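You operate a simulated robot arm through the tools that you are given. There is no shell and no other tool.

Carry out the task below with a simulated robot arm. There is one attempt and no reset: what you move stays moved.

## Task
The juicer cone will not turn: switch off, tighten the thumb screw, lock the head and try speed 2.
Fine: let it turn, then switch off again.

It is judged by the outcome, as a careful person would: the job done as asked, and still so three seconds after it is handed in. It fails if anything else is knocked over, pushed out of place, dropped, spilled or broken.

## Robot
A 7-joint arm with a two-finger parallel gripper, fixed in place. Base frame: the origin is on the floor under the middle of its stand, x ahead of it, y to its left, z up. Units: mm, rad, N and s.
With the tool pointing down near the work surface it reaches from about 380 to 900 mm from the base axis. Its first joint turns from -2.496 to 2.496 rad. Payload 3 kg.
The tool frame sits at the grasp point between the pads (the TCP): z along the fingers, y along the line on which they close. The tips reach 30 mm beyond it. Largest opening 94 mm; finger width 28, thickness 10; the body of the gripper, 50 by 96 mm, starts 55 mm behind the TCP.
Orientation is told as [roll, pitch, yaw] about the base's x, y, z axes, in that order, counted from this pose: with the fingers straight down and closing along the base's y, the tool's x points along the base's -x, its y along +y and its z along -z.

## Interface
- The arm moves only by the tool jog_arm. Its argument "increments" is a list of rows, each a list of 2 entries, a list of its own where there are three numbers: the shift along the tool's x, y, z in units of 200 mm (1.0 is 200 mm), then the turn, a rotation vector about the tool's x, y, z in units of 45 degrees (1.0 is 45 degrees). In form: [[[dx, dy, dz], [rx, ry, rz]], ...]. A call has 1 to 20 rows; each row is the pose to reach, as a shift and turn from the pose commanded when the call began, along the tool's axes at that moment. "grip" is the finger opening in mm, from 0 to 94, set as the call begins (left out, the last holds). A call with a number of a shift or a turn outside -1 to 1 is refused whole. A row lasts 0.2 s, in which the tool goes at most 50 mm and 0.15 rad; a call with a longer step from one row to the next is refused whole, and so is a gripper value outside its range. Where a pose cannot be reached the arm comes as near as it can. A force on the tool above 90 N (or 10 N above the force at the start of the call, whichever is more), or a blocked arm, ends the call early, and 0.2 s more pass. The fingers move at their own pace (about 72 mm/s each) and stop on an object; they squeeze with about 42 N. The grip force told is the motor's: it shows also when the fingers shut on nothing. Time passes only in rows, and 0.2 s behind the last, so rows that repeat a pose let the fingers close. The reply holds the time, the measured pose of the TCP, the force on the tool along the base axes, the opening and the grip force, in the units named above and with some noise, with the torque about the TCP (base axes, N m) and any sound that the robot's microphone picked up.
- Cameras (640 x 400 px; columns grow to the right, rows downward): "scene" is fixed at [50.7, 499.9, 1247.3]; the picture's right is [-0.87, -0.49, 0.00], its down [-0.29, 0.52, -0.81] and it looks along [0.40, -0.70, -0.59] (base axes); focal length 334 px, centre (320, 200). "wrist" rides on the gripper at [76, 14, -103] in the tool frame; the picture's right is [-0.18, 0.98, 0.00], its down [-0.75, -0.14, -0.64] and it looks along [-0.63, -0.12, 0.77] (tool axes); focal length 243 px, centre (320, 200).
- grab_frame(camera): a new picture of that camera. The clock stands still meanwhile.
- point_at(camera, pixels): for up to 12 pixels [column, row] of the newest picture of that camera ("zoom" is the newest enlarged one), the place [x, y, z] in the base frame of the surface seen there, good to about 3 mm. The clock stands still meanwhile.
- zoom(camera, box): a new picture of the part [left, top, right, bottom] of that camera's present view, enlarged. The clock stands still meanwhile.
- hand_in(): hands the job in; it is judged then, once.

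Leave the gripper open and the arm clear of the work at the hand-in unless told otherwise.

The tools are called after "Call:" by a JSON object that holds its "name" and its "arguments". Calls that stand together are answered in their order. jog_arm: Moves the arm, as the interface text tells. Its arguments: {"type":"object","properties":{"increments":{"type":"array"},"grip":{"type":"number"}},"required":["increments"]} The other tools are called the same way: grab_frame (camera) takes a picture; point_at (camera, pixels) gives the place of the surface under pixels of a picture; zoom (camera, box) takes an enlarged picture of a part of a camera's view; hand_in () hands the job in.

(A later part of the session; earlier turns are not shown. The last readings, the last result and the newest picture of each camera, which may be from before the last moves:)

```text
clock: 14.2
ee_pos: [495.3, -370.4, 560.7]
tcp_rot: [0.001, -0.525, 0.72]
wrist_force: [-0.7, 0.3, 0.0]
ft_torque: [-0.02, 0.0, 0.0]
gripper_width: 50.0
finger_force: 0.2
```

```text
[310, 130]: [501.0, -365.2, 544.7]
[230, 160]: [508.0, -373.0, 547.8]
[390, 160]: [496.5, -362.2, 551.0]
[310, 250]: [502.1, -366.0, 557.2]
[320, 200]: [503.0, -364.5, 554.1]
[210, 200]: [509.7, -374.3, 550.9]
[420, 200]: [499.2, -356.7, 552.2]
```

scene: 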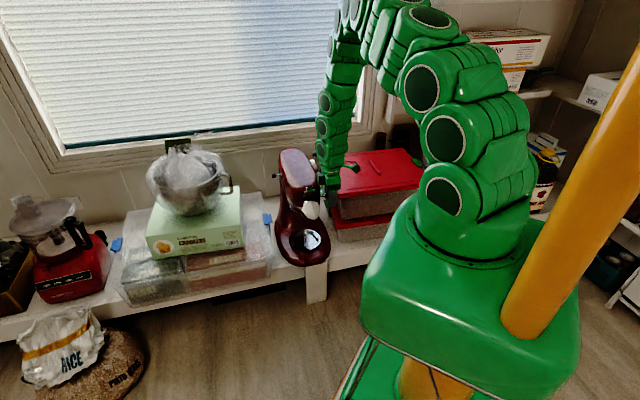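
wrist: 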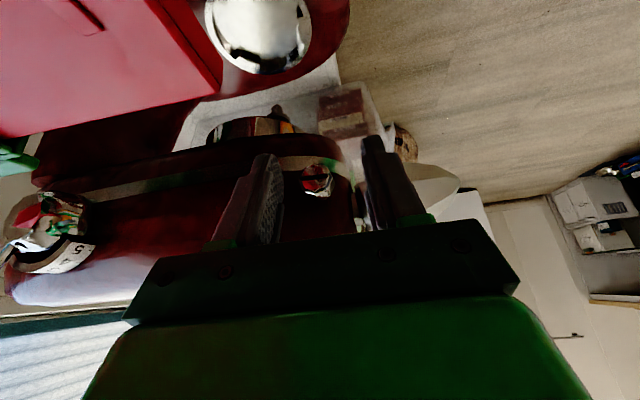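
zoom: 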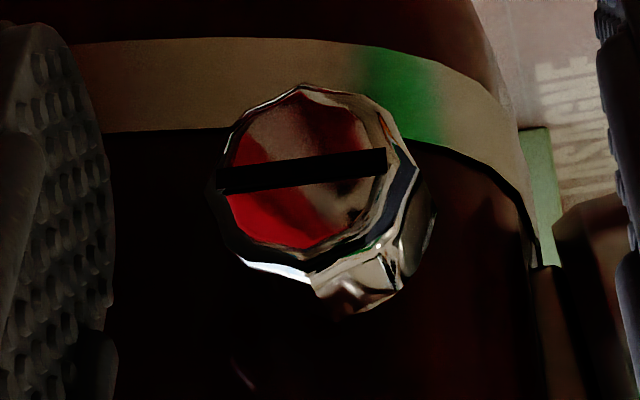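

The bar lies almost level (fore-aft). With the fingers still open I now turn the hand 45° about the screw's axis so it leans forward, ready for a clockwise stroke.

Call:
{"name": "jog_arm", "arguments": {"increments": [[[0.0002, 0.0028, 0.0004], [0.1443, 0, -0.0833]], [[0.0009, 0.0085, 0.0015], [0.2887, 0, -0.1667]], [[0.002, 0.0149, 0.0034], [0.433, 0, -0.25]], [[0.0035, 0.021, 0.006], [0.577, 0, -0.333]], [[0.0054, 0.0267, 0.0093], [0.7217, 0, -0.4167]], [[0.0076, 0.0318, 0.0132], [0.866, 0, -0.5]], [[0.0076, 0.0318, 0.0132], [0.866, 0, -0.5]]]}}

Call:
{"name": "grab_frame", "arguments": {"camera": "wrist"}}

Call:
{"name": "zoom", "arguments": {"camera": "scene", "box": [296, 145, 376, 215]}}

```text
clock: 15.8
ee_pos: [493.8, -370.8, 559.7]
tcp_rot: [-0.288, -0.505, 0.866]
wrist_force: [-0.4, -0.8, -0.1]
ft_torque: [0.0, 0.01, 0.0]
gripper_width: 49.7
finger_force: 0.1
out of reach, approached as far as the arm can: row 3, 4, 5, 6, 7
```

```text
taken
```

wrist: 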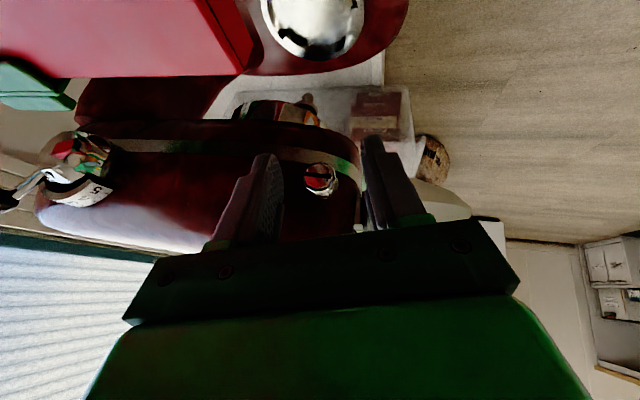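

```text
5.71 times, centred on (336, 180) of scene
```

zoom: 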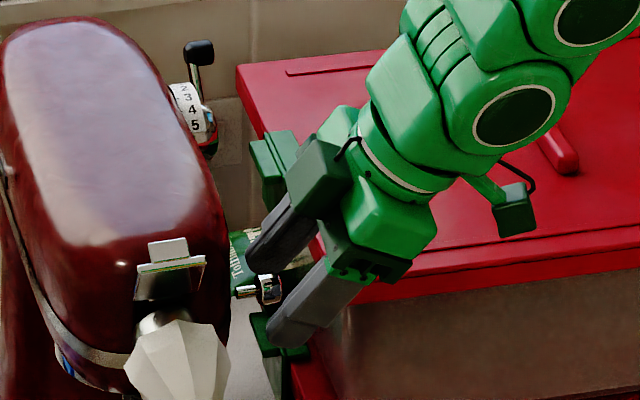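

The arm cannot lean forward beyond about 15° here, so I will use backward strokes instead. I turn back by 30° (still open) to see where the command stands now.

Call:
{"name": "jog_arm", "arguments": {"increments": [[[0.0002, -0.0068, 0.0004], [-0.1443, 0, 0.0833]], [[0.0009, -0.0135, 0.0015], [-0.2887, 0, 0.1667]], [[0.002, -0.0199, 0.0034], [-0.433, 0, 0.25]], [[0.0035, -0.026, 0.006], [-0.577, 0, 0.333]], [[0.0035, -0.026, 0.006], [-0.577, 0, 0.333]]]}}

```text
clock: 17.0
ee_pos: [497.3, -372.8, 561.4]
tcp_rot: [0.312, -0.5, 0.569]
wrist_force: [0.0, 0.5, 0.0]
ft_torque: [-0.03, -0.01, 0.03]
gripper_width: 50.0
finger_force: 0.0
```

The command now starts from the reached pose, leaning 15° back. I test how far back the hand can lean with the fingers still open (another 45°).

Call:
{"name": "jog_arm", "arguments": {"increments": [[[0.0002, -0.0068, 0.0004], [-0.1443, 0, 0.0833]], [[0.0009, -0.0135, 0.0015], [-0.2887, 0, 0.1667]], [[0.002, -0.0199, 0.0034], [-0.433, 0, 0.25]], [[0.0035, -0.026, 0.006], [-0.577, 0, 0.333]], [[0.0054, -0.0317, 0.0093], [-0.7217, 0, 0.4167]], [[0.0076, -0.0368, 0.0132], [-0.866, 0, 0.5]], [[0.0076, -0.0368, 0.0132], [-0.866, 0, 0.5]]]}}

Call:
{"name": "grab_frame", "arguments": {"camera": "wrist"}}

Call:
{"name": "zoom", "arguments": {"camera": "scene", "box": [296, 145, 376, 215]}}

```text
clock: 18.4
ee_pos: [509.4, -368.1, 549.5]
tcp_rot: [1.057, -0.192, 0.288]
wrist_force: [-10.5, -3.3, 2.9]
ft_torque: [-0.13, 0.36, 0.0]
gripper_width: 48.2
finger_force: 0.1
out of reach, approached as far as the arm can: row 6, 7
stopped in row 7: the force on the tool passed its limit at 141 N (the readings are from after the stop); the commanded pose is now the measured one
```

```text
taken
```

wrist: 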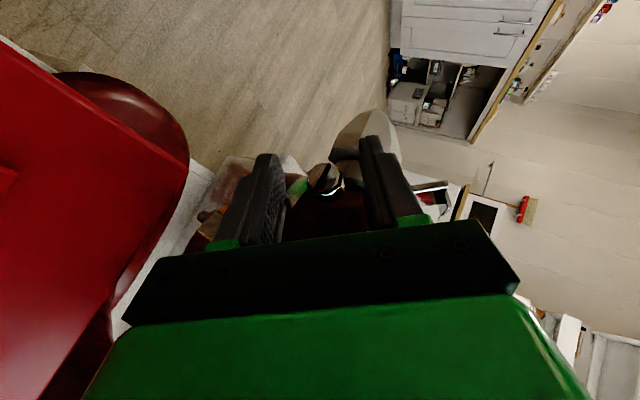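

```text
5.71 times, centred on (336, 180) of scene
```

zoom: 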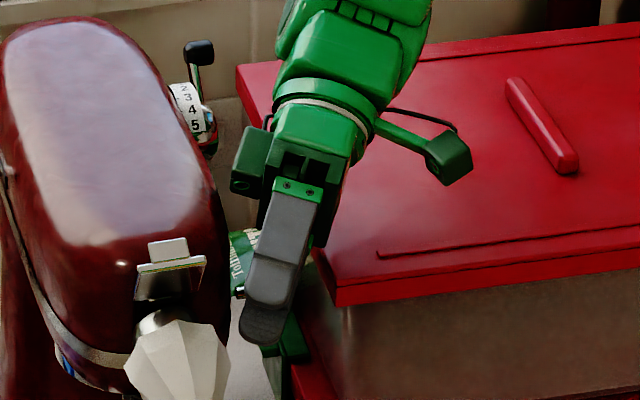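

The arm ran out of reach at the end of that sweep and pressed its tips toward the head (it stopped itself). The mixer looks unmoved. I back straight out from the head by 10 mm and check.

Call:
{"name": "jog_arm", "arguments": {"increments": [[[0.022, -0.0014, -0.0113], [0, 0, 0]], [[0.0446, -0.0028, -0.0226], [0, 0, 0]]]}}

Call:
{"name": "grab_frame", "arguments": {"camera": "scene"}}

Call:
{"name": "zoom", "arguments": {"camera": "wrist", "box": [250, 120, 410, 240]}}

```text
clock: 19.0
ee_pos: [503.1, -374.2, 549.3]
tcp_rot: [1.058, -0.195, 0.29]
wrist_force: [-0.4, 0.4, -0.4]
ft_torque: [0.0, -0.04, -0.03]
gripper_width: 49.8
finger_force: 0.0
```

```text
taken
```

scene: 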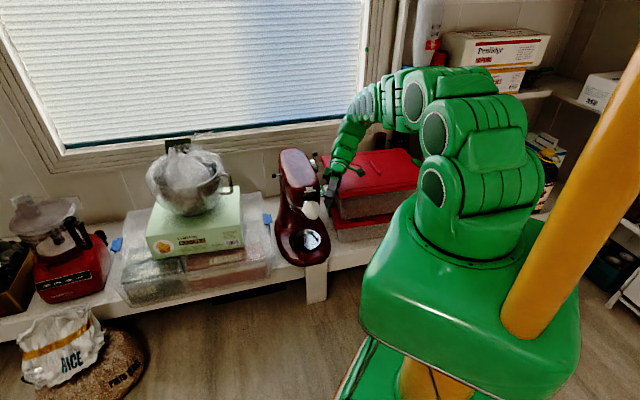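

```text
3.33 times, centred on (330, 180) of wrist
```

zoom: 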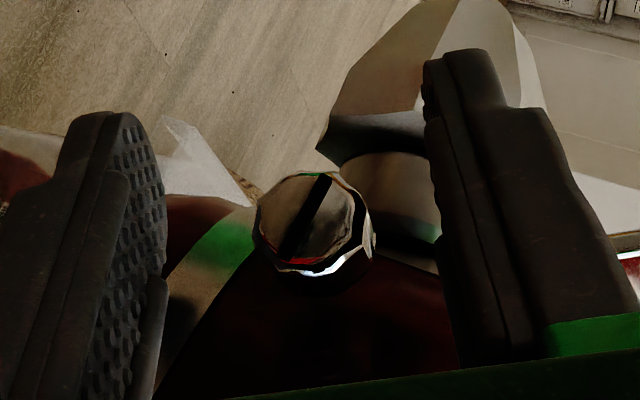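

Contact is gone (0 N) and the knob sits freely between the fingers, its bar still level. The usable swing is about +15° to -50°. I turn the hand back up toward upright about the screw axis, fingers still open.

Call:
{"name": "jog_arm", "arguments": {"increments": [[[0.0012, 0.0086, -0.0039], [0.119, -0.0074, -0.06]], [[0.0023, 0.0172, -0.0078], [0.238, -0.0148, -0.12]], [[0.0035, 0.0258, -0.0116], [0.356, -0.022, -0.181]], [[0.0046, 0.0344, -0.0155], [0.475, -0.03, -0.241]], [[0.0058, 0.043, -0.0194], [0.594, -0.037, -0.301]], [[0.0058, 0.043, -0.0194], [0.594, -0.037, -0.301]]]}}

```text
clock: 20.4
ee_pos: [498.4, -375.4, 558.9]
tcp_rot: [0.55, -0.382, 0.438]
wrist_force: [-0.8, -0.1, 0.3]
ft_torque: [-0.01, 0.0, -0.03]
gripper_width: 49.8
finger_force: 0.1
```

Now I complete the return to exactly upright-with-30°-tilt (rotation 0, -0.524, 0.72), centred on the knob.

Call:
{"name": "jog_arm", "arguments": {"increments": [[[-0.0008, 0.0043, 0.0024], [0.107, -0.017, -0.073]], [[-0.0016, 0.0086, 0.0047], [0.215, -0.034, -0.145]], [[-0.0024, 0.0128, 0.0071], [0.322, -0.051, -0.218]], [[-0.0032, 0.0171, 0.0094], [0.43, -0.068, -0.29]], [[-0.004, 0.0214, 0.0118], [0.537, -0.085, -0.363]], [[-0.004, 0.0214, 0.0118], [0.537, -0.085, -0.363]]]}}

Call:
{"name": "zoom", "arguments": {"camera": "wrist", "box": [230, 110, 410, 240]}}

Call:
{"name": "zoom", "arguments": {"camera": "scene", "box": [296, 145, 376, 215]}}

```text
clock: 21.8
ee_pos: [497.7, -371.0, 559.7]
tcp_rot: [-0.004, -0.522, 0.722]
wrist_force: [0.4, -1.2, 0.3]
ft_torque: [0.0, 0.0, 0.01]
gripper_width: 50.2
finger_force: 0.1
```

```text
3.08 times, centred on (320, 175) of wrist
```

zoom: 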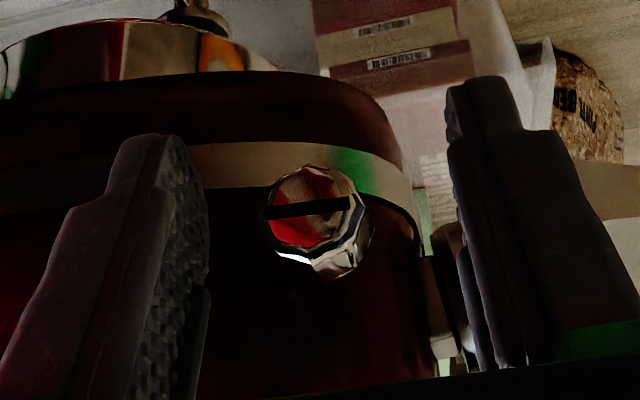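

```text
5.71 times, centred on (336, 180) of scene
```

zoom: 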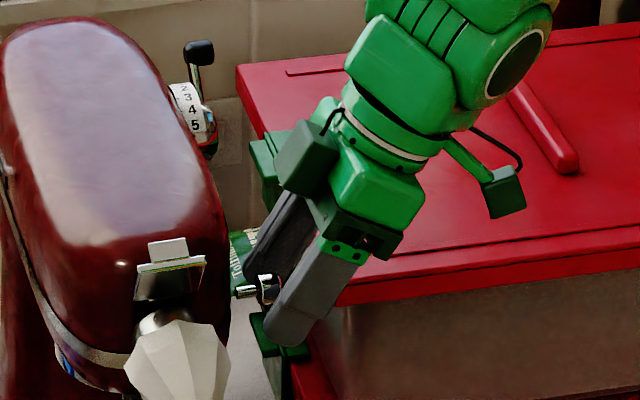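

Back upright and centred on the knob. Now a small forward lean (14°), then I close the fingers on the knob.

Call:
{"name": "jog_arm", "arguments": {"increments": [[[0.0004, 0.0063, 0.0003], [0.135, 0, -0.078]], [[0.0008, 0.0126, 0.0013], [0.269, 0, -0.156]], [[0.0008, 0.0126, 0.0013], [0.269, 0, -0.156]]]}}

Call:
{"name": "jog_arm", "arguments": {"increments": [[[0, 0, 0], [0, 0, 0]], [[0, 0, 0], [0, 0, 0]], [[0, 0, 0], [0, 0, 0]], [[0, 0, 0], [0, 0, 0]]], "grip": 8}}

Call:
{"name": "zoom", "arguments": {"camera": "wrist", "box": [230, 110, 410, 240]}}

Call:
{"name": "zoom", "arguments": {"camera": "scene", "box": [296, 165, 352, 215]}}

```text
clock: 22.6
ee_pos: [495.0, -369.1, 557.5]
tcp_rot: [-0.284, -0.504, 0.86]
wrist_force: [-0.1, -0.6, -1.0]
ft_torque: [-0.01, 0.02, 0.01]
gripper_width: 50.1
finger_force: 0.2
```

```text
clock: 23.6
ee_pos: [495.2, -368.0, 559.2]
tcp_rot: [-0.281, -0.504, 0.859]
wrist_force: [17.6, -17.6, 9.6]
ft_torque: [-0.33, -0.08, -0.27]
gripper_width: 22.8
finger_force: 12.8
```

```text
3.08 times, centred on (320, 175) of wrist
```

zoom: 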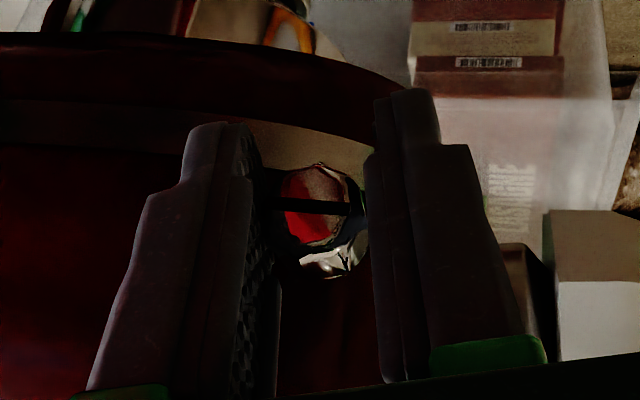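

```text
8.00 times, centred on (324, 190) of scene
```

zoom: 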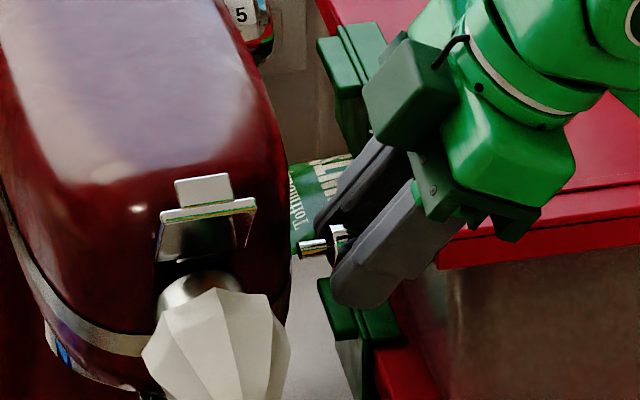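

The fingers hold the knob (22.8 mm), but with about 26 N sideways because I am a bit too far forward. I shift 2 mm back to centre on it.

Call:
{"name": "jog_arm", "arguments": {"increments": [[[0, -0.005, 0], [0, 0, 0]], [[0, -0.01, 0], [0, 0, 0]], [[0, -0.01, 0], [0, 0, 0]]]}}

```text
clock: 24.4
ee_pos: [496.1, -370.8, 558.8]
tcp_rot: [-0.281, -0.504, 0.858]
wrist_force: [2.7, -14.0, 3.9]
ft_torque: [-0.14, -0.03, 0.14]
gripper_width: 19.6
finger_force: 45.3
```

Full grip now (45 N on 19.6 mm). I start the clockwise stroke: turn 30° about the screw axis and check how it responds.

Call:
{"name": "jog_arm", "arguments": {"increments": [[[0.0002, -0.0095, 0.0004], [-0.1443, 0, 0.0833]], [[0.0009, -0.0175, 0.0015], [-0.2887, 0, 0.1667]], [[0.002, -0.0239, 0.0034], [-0.433, 0, 0.25]], [[0.0035, -0.03, 0.006], [-0.577, 0, 0.333]], [[0.0035, -0.03, 0.006], [-0.577, 0, 0.333]]]}}

Call:
{"name": "zoom", "arguments": {"camera": "wrist", "box": [230, 110, 410, 240]}}

Call:
{"name": "zoom", "arguments": {"camera": "scene", "box": [296, 165, 352, 215]}}

```text
clock: 25.6
ee_pos: [500.7, -373.7, 559.8]
tcp_rot: [0.324, -0.501, 0.561]
wrist_force: [-31.7, 10.4, 7.6]
ft_torque: [-0.33, 0.7, 1.05]
gripper_width: 19.4
finger_force: 45.1
```

```text
3.08 times, centred on (320, 175) of wrist
```

zoom: 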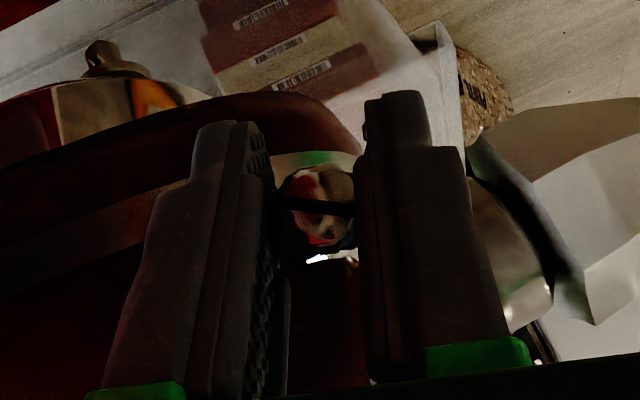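

```text
8.00 times, centred on (324, 190) of scene
```

zoom: 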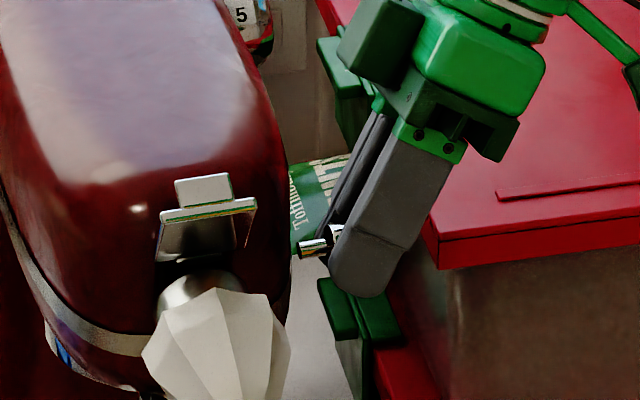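

The bar turned together with the gripper, so the screw is turning clockwise by 30°. The side force is 34 N, so I recentre by about 1 mm while I continue 30° more.

Call:
{"name": "jog_arm", "arguments": {"increments": [[[0.0019, -0.003, -0.0001], [-0.1155, 0, 0.0667]], [[0.0043, -0.006, 0.0004], [-0.231, 0, 0.1333]], [[0.005, -0.0113, 0.0016], [-0.3464, 0, 0.2]], [[0.0059, -0.0164, 0.0033], [-0.4619, 0, 0.2667]], [[0.0072, -0.0212, 0.0054], [-0.577, 0, 0.333]], [[0.0072, -0.0212, 0.0054], [-0.577, 0, 0.333]]]}}

Call:
{"name": "zoom", "arguments": {"camera": "wrist", "box": [230, 110, 410, 240]}}

Call:
{"name": "zoom", "arguments": {"camera": "scene", "box": [296, 165, 352, 215]}}

```text
clock: 27.0
ee_pos: [503.1, -377.0, 557.3]
tcp_rot: [0.874, -0.355, 0.326]
wrist_force: [-14.7, 29.2, 44.9]
ft_torque: [1.64, -0.92, -0.38]
gripper_width: 19.6
finger_force: 44.8
```

```text
3.08 times, centred on (320, 175) of wrist
```

zoom: 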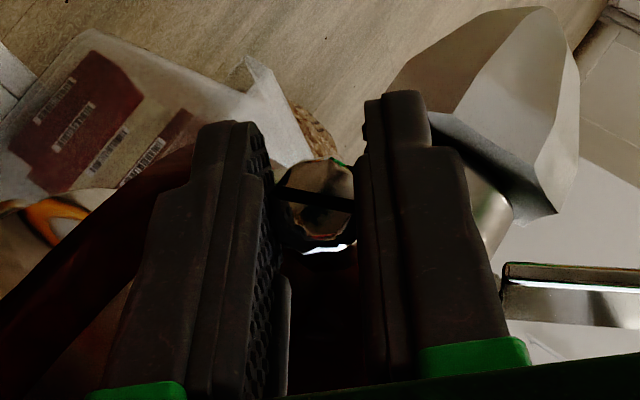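

```text
8.00 times, centred on (324, 190) of scene
```

zoom: 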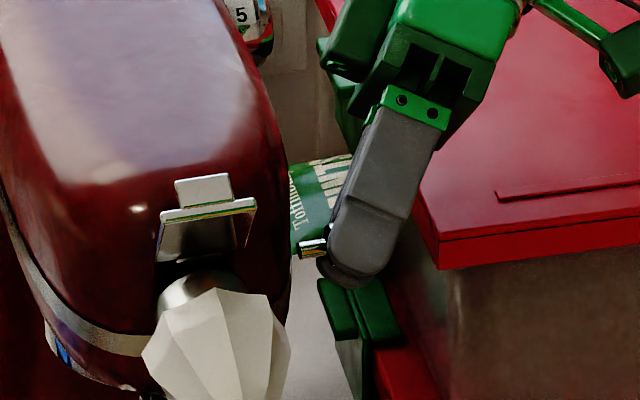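

The screw turned about another 30° with the gripper. I am near the back limit, so I open the fingers and look at the bar.

Call:
{"name": "jog_arm", "arguments": {"increments": [[[0, 0, 0], [0, 0, 0]], [[0, 0, 0], [0, 0, 0]], [[0, 0, 0], [0, 0, 0]]], "grip": 46}}

Call:
{"name": "zoom", "arguments": {"camera": "wrist", "box": [280, 130, 360, 194]}}

Call:
{"name": "point_at", "arguments": {"camera": "zoom", "pixels": [[240, 190], [400, 230], [320, 210], [320, 140], [320, 290]]}}

```text
clock: 27.8
ee_pos: [502.8, -377.9, 555.5]
tcp_rot: [0.872, -0.354, 0.325]
wrist_force: [0.3, 0.1, -0.5]
ft_torque: [0.0, 0.01, 0.04]
gripper_width: 46.0
finger_force: 0.1
```

```text
6.25 times, centred on (320, 162) of wrist
```

zoom: 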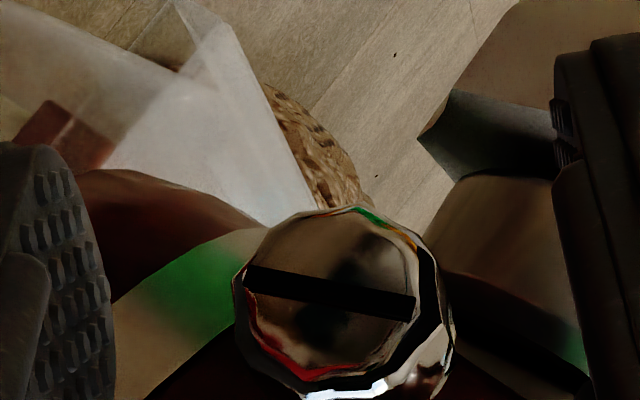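

```text
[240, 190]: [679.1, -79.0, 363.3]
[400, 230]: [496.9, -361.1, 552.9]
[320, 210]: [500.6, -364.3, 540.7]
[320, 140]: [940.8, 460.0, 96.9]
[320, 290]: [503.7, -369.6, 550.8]
```

The bar turned about 60° clockwise so far and the screw did not resist yet. I swing the open hand back for a second stroke, now centred on the improved centre (z 549.5).

Call:
{"name": "jog_arm", "arguments": {"increments": [[[0.0002, 0.0064, 0.0009], [0.1155, 0, -0.0667]], [[0.0004, 0.0128, 0.0018], [0.231, 0, -0.1333]], [[0.0006, 0.0193, 0.0028], [0.3464, 0, -0.2]], [[0.0008, 0.0257, 0.0037], [0.4619, 0, -0.2667]], [[0.001, 0.0321, 0.0046], [0.577, 0, -0.333]]]}}

Call:
{"name": "jog_arm", "arguments": {"increments": [[[0.0007, 0.0052, 0.0012], [0.1155, 0, -0.0667]], [[0.0014, 0.0104, 0.0024], [0.231, 0, -0.1333]], [[0.0021, 0.0156, 0.0036], [0.3464, 0, -0.2]], [[0.0028, 0.0208, 0.0048], [0.4619, 0, -0.2667]], [[0.0035, 0.026, 0.006], [0.577, 0, -0.333]], [[0.0035, 0.026, 0.006], [0.577, 0, -0.333]]]}}

```text
clock: 29.0
ee_pos: [498.8, -372.2, 559.0]
tcp_rot: [0.318, -0.501, 0.563]
wrist_force: [-0.4, -0.6, 0.2]
ft_torque: [-0.02, 0.02, 0.01]
gripper_width: 45.8
finger_force: 0.1
```

```text
clock: 30.4
ee_pos: [495.6, -368.8, 561.9]
tcp_rot: [-0.283, -0.503, 0.859]
wrist_force: [-0.3, 0.1, -0.8]
ft_torque: [-0.01, 0.02, -0.04]
gripper_width: 45.9
finger_force: 0.0
```

Now I close on the knob again and check the side force.

Call:
{"name": "jog_arm", "arguments": {"increments": [[[0, -0.002, 0], [0, 0, 0]], [[0, -0.002, 0], [0, 0, 0]], [[0, -0.002, 0], [0, 0, 0]], [[0, -0.002, 0], [0, 0, 0]]], "grip": 8}}

```text
clock: 31.4
ee_pos: [495.6, -370.3, 561.1]
tcp_rot: [-0.281, -0.507, 0.861]
wrist_force: [-4.8, 1.9, 3.4]
ft_torque: [-0.02, 0.1, 0.49]
gripper_width: 19.4
finger_force: 45.7
```

Well centred (about 6 N). Second clockwise stroke, first 30°.

Call:
{"name": "jog_arm", "arguments": {"increments": [[[0.0001, -0.0054, 0.0002], [-0.1155, 0, 0.0667]], [[0.0006, -0.0108, 0.001], [-0.231, 0, 0.1333]], [[0.0013, -0.0161, 0.0022], [-0.3464, 0, 0.2]], [[0.0022, -0.0212, 0.0039], [-0.4619, 0, 0.2667]], [[0.0035, -0.026, 0.006], [-0.577, 0, 0.333]], [[0.0035, -0.026, 0.006], [-0.577, 0, 0.333]]]}}

Call:
{"name": "zoom", "arguments": {"camera": "wrist", "box": [280, 150, 360, 214]}}

```text
clock: 32.8
ee_pos: [500.8, -374.1, 561.0]
tcp_rot: [0.32, -0.501, 0.563]
wrist_force: [-1.0, 2.7, 7.9]
ft_torque: [0.13, -0.11, 0.46]
gripper_width: 19.3
finger_force: 45.0
```

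```text
6.25 times, centred on (320, 182) of wrist
```

zoom: 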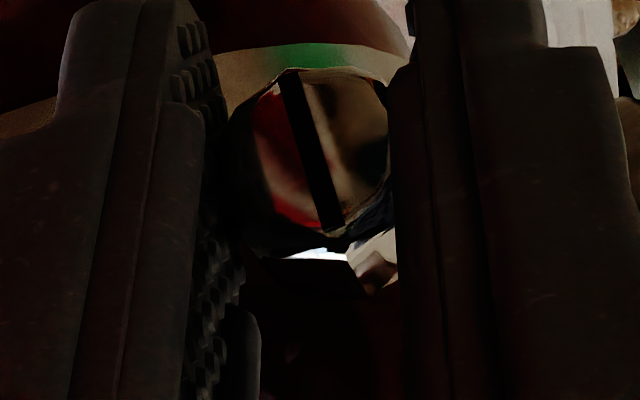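

The bar (now steep in the view) turns with the fingers and the forces are small. I continue the next 30°.

Call:
{"name": "jog_arm", "arguments": {"increments": [[[0.0001, -0.0054, 0.0002], [-0.1155, 0, 0.0667]], [[0.0006, -0.0108, 0.001], [-0.231, 0, 0.1333]], [[0.0013, -0.0161, 0.0022], [-0.3464, 0, 0.2]], [[0.0022, -0.0212, 0.0039], [-0.4619, 0, 0.2667]], [[0.0035, -0.026, 0.006], [-0.577, 0, 0.333]], [[0.0035, -0.026, 0.006], [-0.577, 0, 0.333]]]}}

Call:
{"name": "zoom", "arguments": {"camera": "wrist", "box": [280, 150, 360, 214]}}

```text
clock: 34.2
ee_pos: [504.2, -377.1, 558.6]
tcp_rot: [0.872, -0.355, 0.325]
wrist_force: [2.5, -6.1, 4.2]
ft_torque: [0.6, -0.64, -0.66]
gripper_width: 19.6
finger_force: 45.2
```

```text
6.25 times, centred on (320, 182) of wrist
```

zoom: 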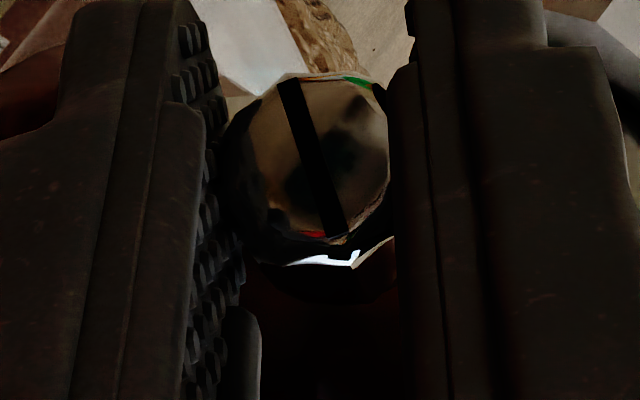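

About 120° turned in total, still without real resistance. I open and swing back for a third stroke.

Call:
{"name": "jog_arm", "arguments": {"increments": [[[0, 0, 0], [0, 0, 0]], [[0, 0, 0], [0, 0, 0]], [[0.0001, 0.0054, 0.0002], [0.1155, 0, -0.0667]], [[0.0006, 0.0108, 0.001], [0.231, 0, -0.1333]], [[0.0013, 0.0161, 0.0022], [0.3464, 0, -0.2]], [[0.0022, 0.0212, 0.0039], [0.4619, 0, -0.2667]], [[0.0035, 0.026, 0.006], [0.577, 0, -0.333]]], "grip": 46}}

Call:
{"name": "jog_arm", "arguments": {"increments": [[[0.0001, 0.0054, 0.0002], [0.1155, 0, -0.0667]], [[0.0006, 0.0108, 0.001], [0.231, 0, -0.1333]], [[0.0013, 0.0161, 0.0022], [0.3464, 0, -0.2]], [[0.0022, 0.0212, 0.0039], [0.4619, 0, -0.2667]], [[0.0035, 0.026, 0.006], [0.577, 0, -0.333]], [[0.0035, 0.026, 0.006], [0.577, 0, -0.333]]]}}

Call:
{"name": "zoom", "arguments": {"camera": "wrist", "box": [270, 140, 370, 220]}}

```text
clock: 35.8
ee_pos: [498.7, -373.6, 560.2]
tcp_rot: [0.318, -0.5, 0.564]
wrist_force: [0.3, -0.2, 0.5]
ft_torque: [-0.04, 0.0, 0.0]
gripper_width: 45.7
finger_force: 0.1
```

```text
clock: 37.2
ee_pos: [496.8, -368.7, 560.5]
tcp_rot: [-0.282, -0.505, 0.859]
wrist_force: [0.1, -0.1, -0.3]
ft_torque: [-0.03, 0.02, 0.05]
gripper_width: 46.2
finger_force: 0.0
```

```text
5.00 times, centred on (320, 180) of wrist
```

zoom: 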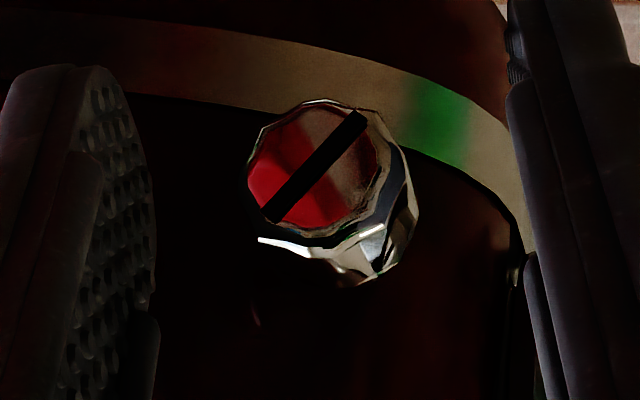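

The bar confirms about 120° turned. Third stroke: close, then turn 30° + 30°.

Call:
{"name": "jog_arm", "arguments": {"increments": [[[0, 0, 0], [0, 0, 0]], [[0, 0, 0], [0, 0, 0]], [[0, 0, 0], [0, 0, 0]], [[0.0001, -0.0054, 0.0002], [-0.1155, 0, 0.0667]], [[0.0006, -0.0108, 0.001], [-0.231, 0, 0.1333]], [[0.0013, -0.0161, 0.0022], [-0.3464, 0, 0.2]], [[0.0022, -0.0212, 0.0039], [-0.4619, 0, 0.2667]], [[0.0035, -0.026, 0.006], [-0.577, 0, 0.333]], [[0.0035, -0.026, 0.006], [-0.577, 0, 0.333]]], "grip": 8}}

Call:
{"name": "zoom", "arguments": {"camera": "wrist", "box": [280, 150, 360, 214]}}

```text
clock: 39.2
ee_pos: [501.3, -373.4, 560.4]
tcp_rot: [0.319, -0.5, 0.563]
wrist_force: [-4.8, 3.2, 10.5]
ft_torque: [0.26, -0.14, 0.5]
gripper_width: 19.5
finger_force: 45.5
```

```text
6.25 times, centred on (320, 182) of wrist
```

zoom: 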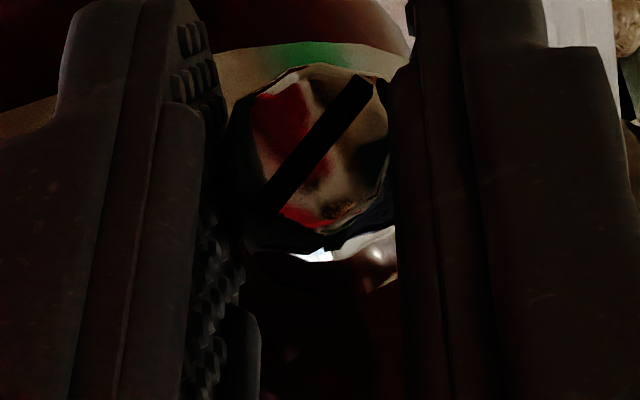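

The screw keeps turning with the fingers (forces about 12 N). I continue the next 30°.

Call:
{"name": "jog_arm", "arguments": {"increments": [[[0.0001, -0.0054, 0.0002], [-0.1155, 0, 0.0667]], [[0.0006, -0.0108, 0.001], [-0.231, 0, 0.1333]], [[0.0013, -0.0161, 0.0022], [-0.3464, 0, 0.2]], [[0.0022, -0.0212, 0.0039], [-0.4619, 0, 0.2667]], [[0.0035, -0.026, 0.006], [-0.577, 0, 0.333]], [[0.0035, -0.026, 0.006], [-0.577, 0, 0.333]]]}}

Call:
{"name": "zoom", "arguments": {"camera": "wrist", "box": [280, 150, 360, 214]}}

Call:
{"name": "zoom", "arguments": {"camera": "scene", "box": [296, 165, 352, 215]}}

```text
clock: 40.6
ee_pos: [504.3, -377.1, 558.1]
tcp_rot: [0.872, -0.356, 0.327]
wrist_force: [3.8, -3.5, -5.7]
ft_torque: [0.49, -0.58, -0.63]
gripper_width: 19.5
finger_force: 45.2
```

```text
6.25 times, centred on (320, 182) of wrist
```

zoom: 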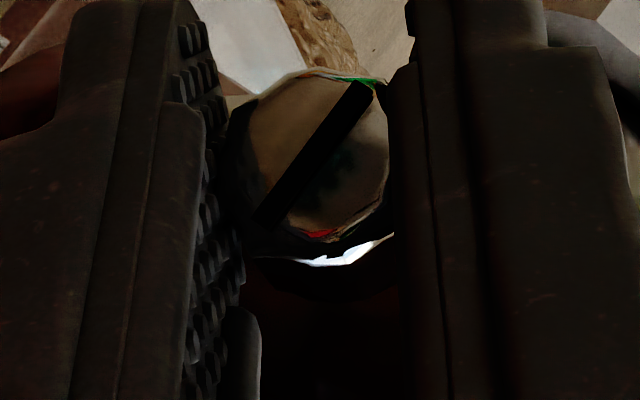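

```text
8.00 times, centred on (324, 190) of scene
```

zoom: 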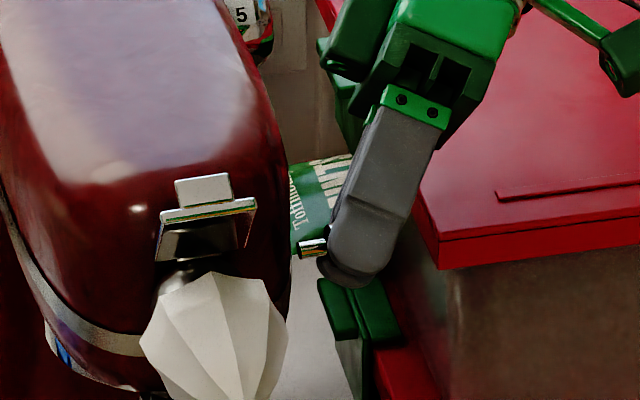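

The cone has shifted slightly in the scene picture (it is seating as the screw tightens). About 180° turned. I go back for another stroke.

Call:
{"name": "jog_arm", "arguments": {"increments": [[[0, 0, 0], [0, 0, 0]], [[0, 0, 0], [0, 0, 0]], [[0.0001, 0.0054, 0.0002], [0.1155, 0, -0.0667]], [[0.0006, 0.0108, 0.001], [0.231, 0, -0.1333]], [[0.0013, 0.0161, 0.0022], [0.3464, 0, -0.2]], [[0.0022, 0.0212, 0.0039], [0.4619, 0, -0.2667]], [[0.0035, 0.026, 0.006], [0.577, 0, -0.333]]], "grip": 46}}

Call:
{"name": "jog_arm", "arguments": {"increments": [[[0.0001, 0.0054, 0.0002], [0.1155, 0, -0.0667]], [[0.0006, 0.0108, 0.001], [0.231, 0, -0.1333]], [[0.0013, 0.0161, 0.0022], [0.3464, 0, -0.2]], [[0.0022, 0.0212, 0.0039], [0.4619, 0, -0.2667]], [[0.0035, 0.026, 0.006], [0.577, 0, -0.333]], [[0.0035, 0.026, 0.006], [0.577, 0, -0.333]]]}}

Call:
{"name": "zoom", "arguments": {"camera": "wrist", "box": [270, 140, 370, 220]}}

Call:
{"name": "zoom", "arguments": {"camera": "scene", "box": [280, 175, 344, 225]}}

```text
clock: 42.2
ee_pos: [498.9, -372.4, 559.7]
tcp_rot: [0.319, -0.5, 0.562]
wrist_force: [0.2, -0.4, -0.1]
ft_torque: [0.02, -0.02, -0.02]
gripper_width: 45.8
finger_force: 0.0
```

```text
clock: 43.6
ee_pos: [496.5, -369.3, 561.6]
tcp_rot: [-0.282, -0.503, 0.859]
wrist_force: [-0.3, -0.8, 0.6]
ft_torque: [-0.01, -0.02, 0.02]
gripper_width: 46.0
finger_force: 0.1
```

```text
5.00 times, centred on (320, 180) of wrist
```

zoom: 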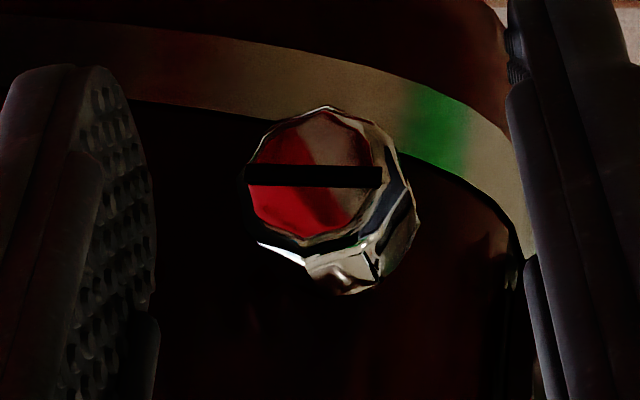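

```text
8.00 times, centred on (312, 200) of scene
```

zoom: 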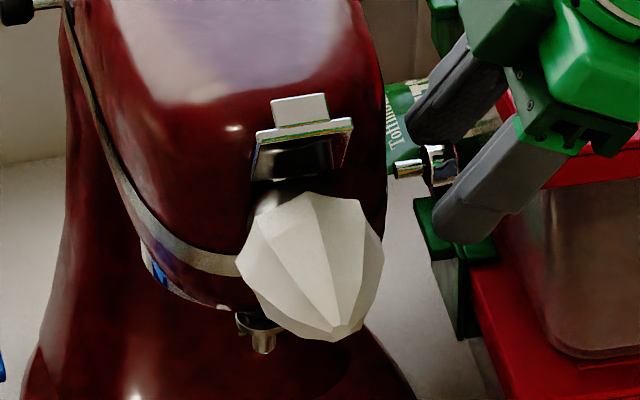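

The bar is level again: about 180° done. The cone stands straighter now. Fourth stroke: close and turn until it resists.

Call:
{"name": "jog_arm", "arguments": {"increments": [[[0, 0, 0], [0, 0, 0]], [[0, 0, 0], [0, 0, 0]], [[0, 0, 0], [0, 0, 0]], [[0.0001, -0.0054, 0.0002], [-0.1155, 0, 0.0667]], [[0.0006, -0.0108, 0.001], [-0.231, 0, 0.1333]], [[0.0013, -0.0161, 0.0022], [-0.3464, 0, 0.2]], [[0.0022, -0.0212, 0.0039], [-0.4619, 0, 0.2667]], [[0.0035, -0.026, 0.006], [-0.577, 0, 0.333]], [[0.0035, -0.026, 0.006], [-0.577, 0, 0.333]]], "grip": 8}}

Call:
{"name": "zoom", "arguments": {"camera": "wrist", "box": [280, 150, 360, 214]}}

Call:
{"name": "zoom", "arguments": {"camera": "scene", "box": [280, 175, 344, 225]}}

```text
clock: 45.6
ee_pos: [499.9, -373.2, 560.1]
tcp_rot: [0.321, -0.501, 0.562]
wrist_force: [-4.5, 8.7, -2.6]
ft_torque: [0.21, -0.43, 0.28]
gripper_width: 19.7
finger_force: 44.7
```

```text
6.25 times, centred on (320, 182) of wrist
```

zoom: 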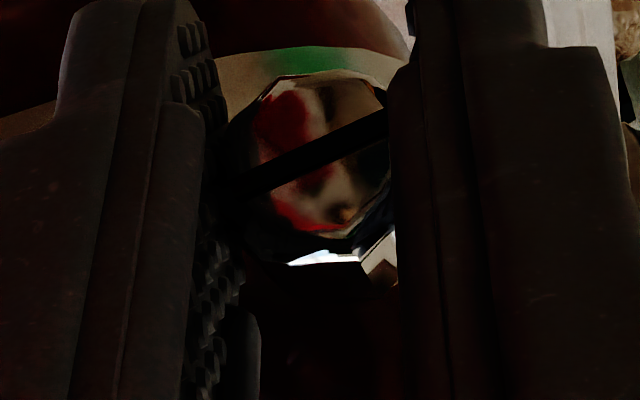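

```text
8.00 times, centred on (312, 200) of scene
```

zoom: 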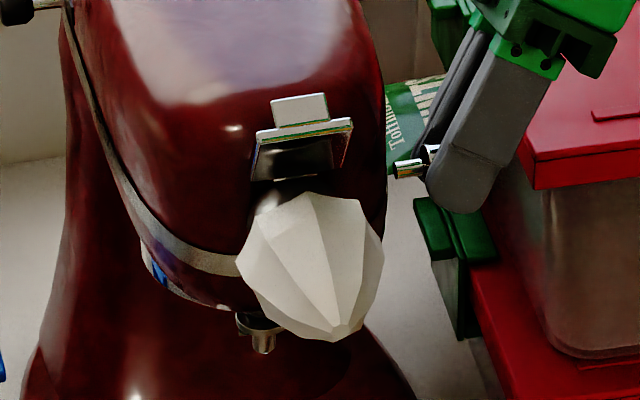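

The bar stayed behind: the fingers turned 30° but the screw only about 5°, so it has come up tight at roughly a half turn. I try 18° more to confirm that it holds.

Call:
{"name": "jog_arm", "arguments": {"increments": [[[0.0001, -0.0054, 0.0002], [-0.1155, 0, 0.0667]], [[0.0006, -0.0108, 0.001], [-0.231, 0, 0.1333]], [[0.0013, -0.0161, 0.0022], [-0.3464, 0, 0.2]], [[0.0013, -0.0161, 0.0022], [-0.3464, 0, 0.2]]]}}

Call:
{"name": "zoom", "arguments": {"camera": "wrist", "box": [280, 150, 360, 214]}}

```text
clock: 46.6
ee_pos: [501.8, -376.2, 558.4]
tcp_rot: [0.662, -0.426, 0.41]
wrist_force: [-8.9, 6.8, 7.2]
ft_torque: [0.01, -0.15, 0.46]
gripper_width: 19.7
finger_force: 45.0
```

```text
6.25 times, centred on (320, 182) of wrist
```

zoom: 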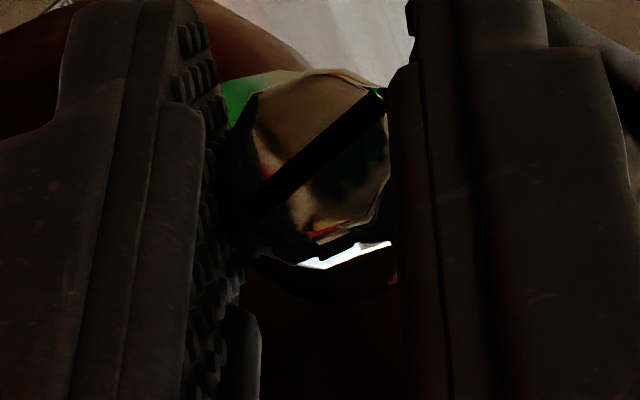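

The bar did not move any further (43° slip seen exactly), so the thumb screw is tight. I open the fingers, turn the hand upright again, then withdraw along the fingers.

Call:
{"name": "jog_arm", "arguments": {"increments": [[[0, 0, 0], [0, 0, 0]], [[0, 0, 0], [0, 0, 0]], [[0.0002, 0.006, 0.0003], [0.131, 0, -0.0756]], [[0.0008, 0.0121, 0.0012], [0.262, 0, -0.151]], [[0.0017, 0.0181, 0.0028], [0.393, 0, -0.227]], [[0.003, 0.0237, 0.0051], [0.523, 0, -0.302]], [[0.0044, 0.0291, 0.0077], [0.654, 0, -0.378]]], "grip": 50}}

Call:
{"name": "jog_arm", "arguments": {"increments": [[[0, 0, -0.1], [0, 0, 0]], [[0, 0, -0.25], [0, 0, 0]], [[0, 0, -0.4], [0, 0, 0]], [[0, 0, -0.55], [0, 0, 0]], [[0, 0, -0.7], [0, 0, 0]]]}}

Call:
{"name": "grab_frame", "arguments": {"camera": "wrist"}}

Call:
{"name": "grab_frame", "arguments": {"camera": "scene"}}

```text
clock: 48.2
ee_pos: [498.6, -372.9, 561.3]
tcp_rot: [-0.005, -0.521, 0.723]
wrist_force: [-0.1, -0.5, 0.1]
ft_torque: [0.02, -0.02, -0.03]
gripper_width: 49.8
finger_force: 0.1
```

```text
clock: 49.4
ee_pos: [445.9, -419.2, 682.4]
tcp_rot: [-0.002, -0.522, 0.72]
wrist_force: [0.1, -0.7, -0.2]
ft_torque: [0.01, 0.0, 0.02]
gripper_width: 49.8
finger_force: 0.1
```

```text
taken
```

wrist: 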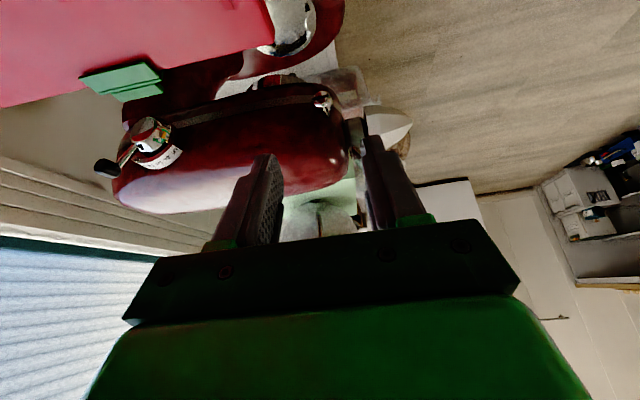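

```text
taken
```

scene: 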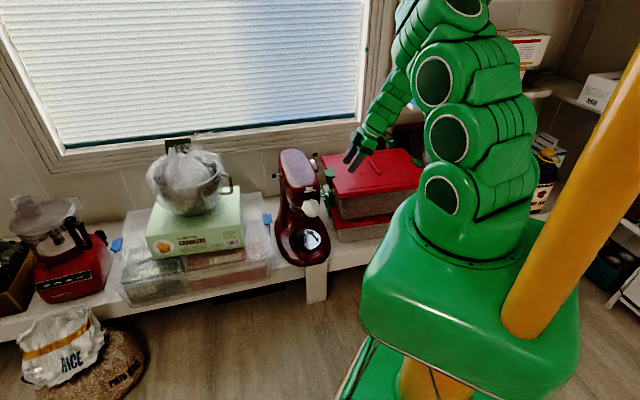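

The screw is free of the fingers. Next the head lock: I zoom the scene camera on its pin near (284, 174).

Call:
{"name": "zoom", "arguments": {"camera": "scene", "box": [270, 166, 290, 182]}}

Call:
{"name": "point_at", "arguments": {"camera": "zoom", "pixels": [[180, 230], [150, 230], [210, 230], [270, 215], [330, 205], [290, 130], [300, 90], [360, 240], [365, 280], [180, 200], [180, 260], [370, 200]]}}

Call:
{"name": "zoom", "arguments": {"camera": "scene", "box": [276, 168, 300, 216]}}

```text
16.00 times, centred on (280, 174) of scene
```

zoom: 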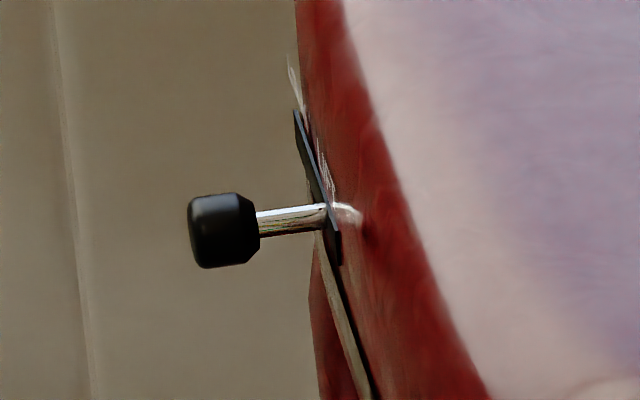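

```text
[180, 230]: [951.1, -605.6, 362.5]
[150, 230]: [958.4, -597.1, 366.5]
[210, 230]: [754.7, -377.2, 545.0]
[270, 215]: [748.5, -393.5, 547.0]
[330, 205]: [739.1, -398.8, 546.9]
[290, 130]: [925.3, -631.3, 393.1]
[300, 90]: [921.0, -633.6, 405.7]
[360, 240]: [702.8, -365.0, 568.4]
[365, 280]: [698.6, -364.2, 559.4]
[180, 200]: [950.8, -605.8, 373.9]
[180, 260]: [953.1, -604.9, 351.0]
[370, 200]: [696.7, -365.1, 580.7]
```

```text
8.33 times, centred on (288, 192) of scene
```

zoom: 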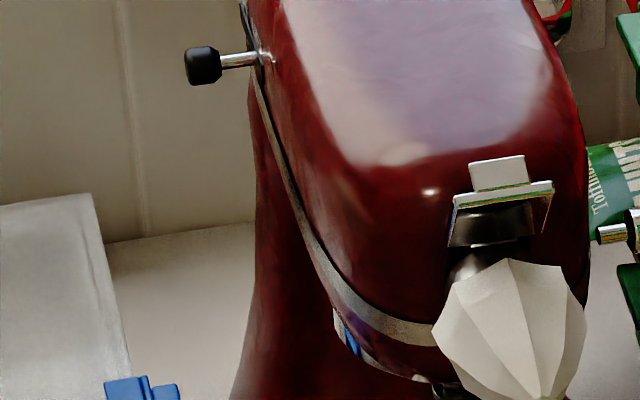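

I check where the bowl, crackers box and other things near the lock side are, before moving the arm over there.

Call:
{"name": "point_at", "arguments": {"camera": "scene", "pixels": [[185, 150], [225, 185], [232, 190], [160, 175], [240, 215], [200, 225], [245, 240], [267, 218], [268, 200], [275, 250], [200, 270], [250, 275]]}}

Call:
{"name": "zoom", "arguments": {"camera": "scene", "box": [130, 120, 290, 290]}}

```text
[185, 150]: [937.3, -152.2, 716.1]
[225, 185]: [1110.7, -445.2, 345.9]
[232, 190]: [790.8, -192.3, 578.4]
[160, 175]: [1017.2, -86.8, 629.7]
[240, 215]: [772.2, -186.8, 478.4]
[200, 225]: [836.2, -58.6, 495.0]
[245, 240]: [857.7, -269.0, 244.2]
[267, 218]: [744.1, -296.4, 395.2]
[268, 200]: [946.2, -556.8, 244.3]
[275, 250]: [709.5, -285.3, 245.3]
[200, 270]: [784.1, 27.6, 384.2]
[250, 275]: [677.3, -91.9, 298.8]
```

```text
2.35 times, centred on (210, 205) of scene
```

zoom: 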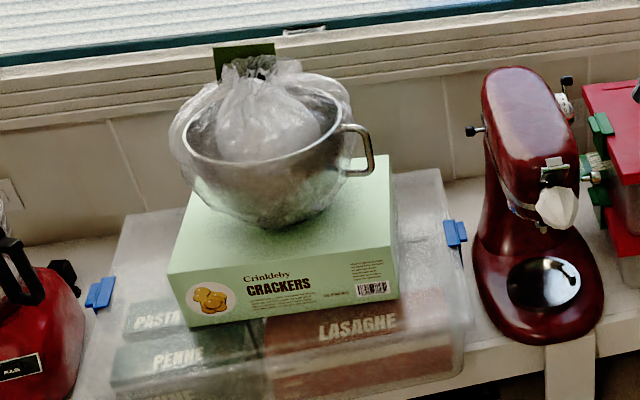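

The bowl handle is at about (791, -192, 578) and bag top at z 716, so there is room beside the head. I rise 80 mm and undo the tilt first.

Call:
{"name": "jog_arm", "arguments": {"increments": [[[-0.04, 0, -0.069], [0, 0.133, 0]], [[-0.08, 0, -0.138], [0, 0.267, 0]], [[-0.12, 0, -0.208], [0, 0.4, 0]], [[-0.16, 0, -0.277], [0, 0.533, 0]], [[-0.2, 0, -0.346], [0, 0.667, 0]]]}}

```text
clock: 50.6
ee_pos: [445.6, -418.6, 761.2]
tcp_rot: [-0.004, 0.004, 0.719]
wrist_force: [0.4, 0.6, 0.5]
ft_torque: [0.0, 0.01, 0.01]
gripper_width: 50.1
finger_force: 0.1
```

I now cross above the mixer at z 760, turning the hand back toward yaw 0.

Call:
{"name": "jog_arm", "arguments": {"increments": [[[-0.163, -0.029, 0], [0, 0, 0.153]], [[-0.326, -0.058, 0], [0, 0, 0.306]], [[-0.489, -0.087, 0], [0, 0, 0.458]], [[-0.652, -0.115, 0], [0, 0, 0.611]], [[-0.815, -0.144, 0], [0, 0, 0.764]], [[-0.978, -0.173, 0], [0, 0, 0.917]]], "grip": 94}}

```text
clock: 52.0
ee_pos: [616.3, -315.5, 761.1]
tcp_rot: [-0.001, -0.001, -0.002]
wrist_force: [0.5, -0.2, 0.5]
ft_torque: [0.0, -0.01, -0.03]
gripper_width: 94.2
finger_force: 0.0
```

Next, I turn further toward yaw -0.7 while moving to the lock side.

Call:
{"name": "jog_arm", "arguments": {"increments": [[[-0.084, 0.035, 0.02], [0, 0, 0.178]], [[-0.168, 0.07, 0.04], [0, 0, 0.356]], [[-0.252, 0.105, 0.06], [0, 0, 0.535]], [[-0.336, 0.14, 0.08], [0, 0, 0.713]], [[-0.42, 0.175, 0.1], [0, 0, 0.891]]]}}

Call:
{"name": "grab_frame", "arguments": {"camera": "wrist"}}

```text
clock: 53.2
ee_pos: [701.4, -279.3, 744.2]
tcp_rot: [-0.001, -0.005, -0.703]
wrist_force: [-0.3, 0.2, 0.2]
ft_torque: [0.01, 0.0, 0.04]
gripper_width: 94.0
finger_force: 0.0
```

```text
taken
```

wrist: 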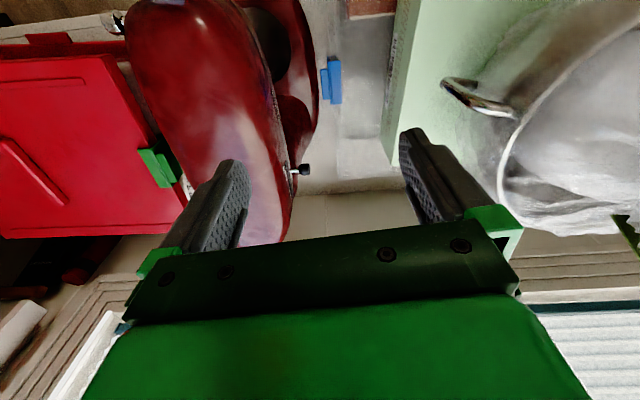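

The lock pin is at wrist (303, 170). I zoom.

Call:
{"name": "zoom", "arguments": {"camera": "wrist", "box": [265, 145, 325, 195]}}

```text
8.00 times, centred on (295, 170) of wrist
```

zoom: 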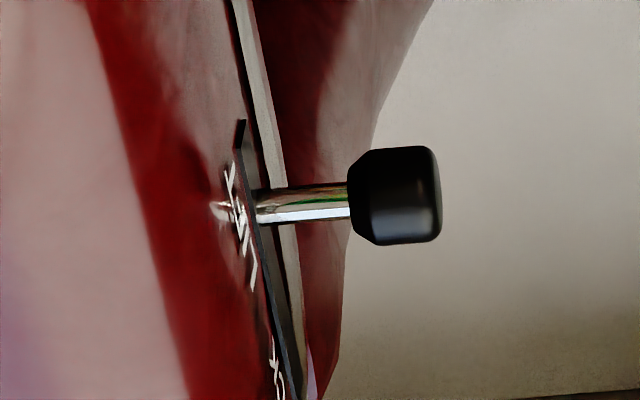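

There are small labels beside the slot but too oblique to read. I turn further and go lower on that side for a better view.

Call:
{"name": "jog_arm", "arguments": {"increments": [[[-0.05, 0.021, 0.07], [0, 0, 0.165]], [[-0.1, 0.042, 0.14], [0, 0, 0.331]], [[-0.155, 0.063, 0.21], [0, 0, 0.497]], [[-0.207, 0.084, 0.28], [0, 0, 0.662]], [[-0.258, 0.105, 0.35], [0, 0, 0.828]], [[-0.31, 0.126, 0.42], [0, 0, 0.993]]]}}

Call:
{"name": "grab_frame", "arguments": {"camera": "wrist"}}

Call:
{"name": "grab_frame", "arguments": {"camera": "scene"}}

```text
clock: 54.6
ee_pos: [763.9, -300.0, 657.1]
tcp_rot: [0.0, -0.001, -1.482]
wrist_force: [-0.3, -0.2, -0.3]
ft_torque: [0.01, -0.01, -0.01]
gripper_width: 94.0
finger_force: 0.0
```

```text
taken
```

wrist: 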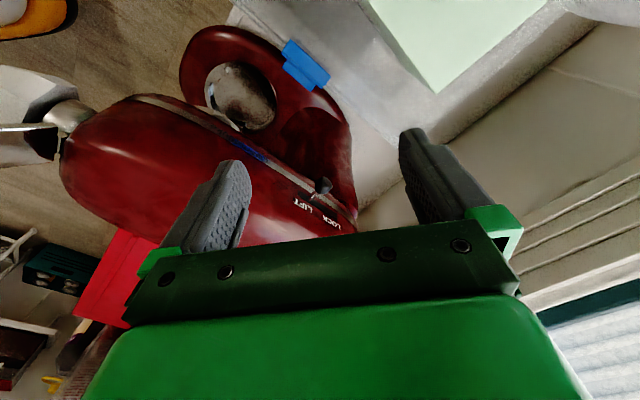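

```text
taken
```

scene: 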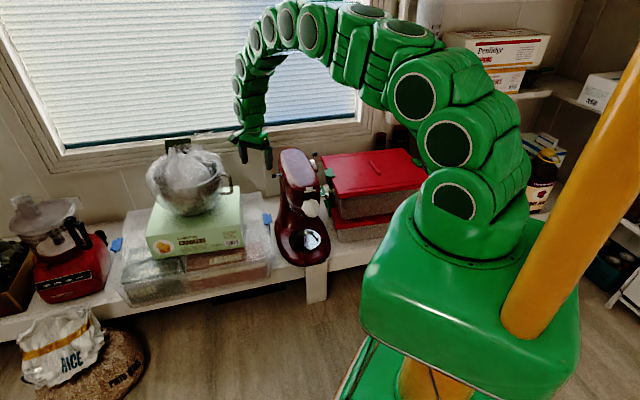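

Now "LOCK" and "LIFT" labels are readable near (320, 205). I zoom there.

Call:
{"name": "zoom", "arguments": {"camera": "wrist", "box": [280, 165, 360, 240]}}

Call:
{"name": "point_at", "arguments": {"camera": "zoom", "pixels": [[355, 100], [345, 130], [340, 150], [325, 165], [150, 200], [290, 240], [440, 340], [250, 170], [480, 290], [330, 200], [400, 250], [360, 80]]}}

```text
5.33 times, centred on (320, 202) of wrist
```

zoom: 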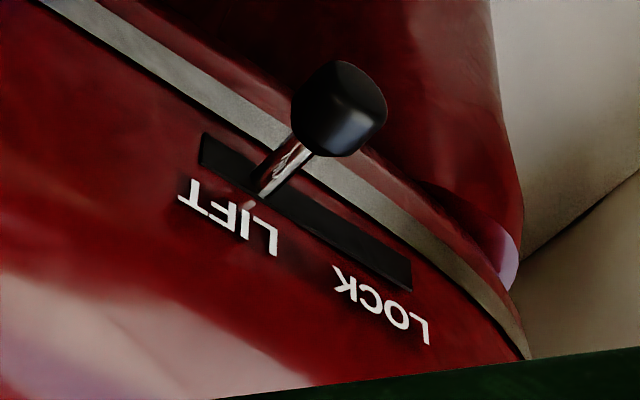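

```text
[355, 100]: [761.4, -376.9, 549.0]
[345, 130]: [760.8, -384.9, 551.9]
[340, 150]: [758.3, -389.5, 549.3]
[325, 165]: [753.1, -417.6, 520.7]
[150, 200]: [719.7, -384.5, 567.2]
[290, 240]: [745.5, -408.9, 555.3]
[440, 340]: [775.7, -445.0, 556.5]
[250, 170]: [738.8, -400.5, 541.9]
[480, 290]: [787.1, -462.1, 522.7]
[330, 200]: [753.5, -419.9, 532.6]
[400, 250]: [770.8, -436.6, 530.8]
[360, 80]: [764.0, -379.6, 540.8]
```

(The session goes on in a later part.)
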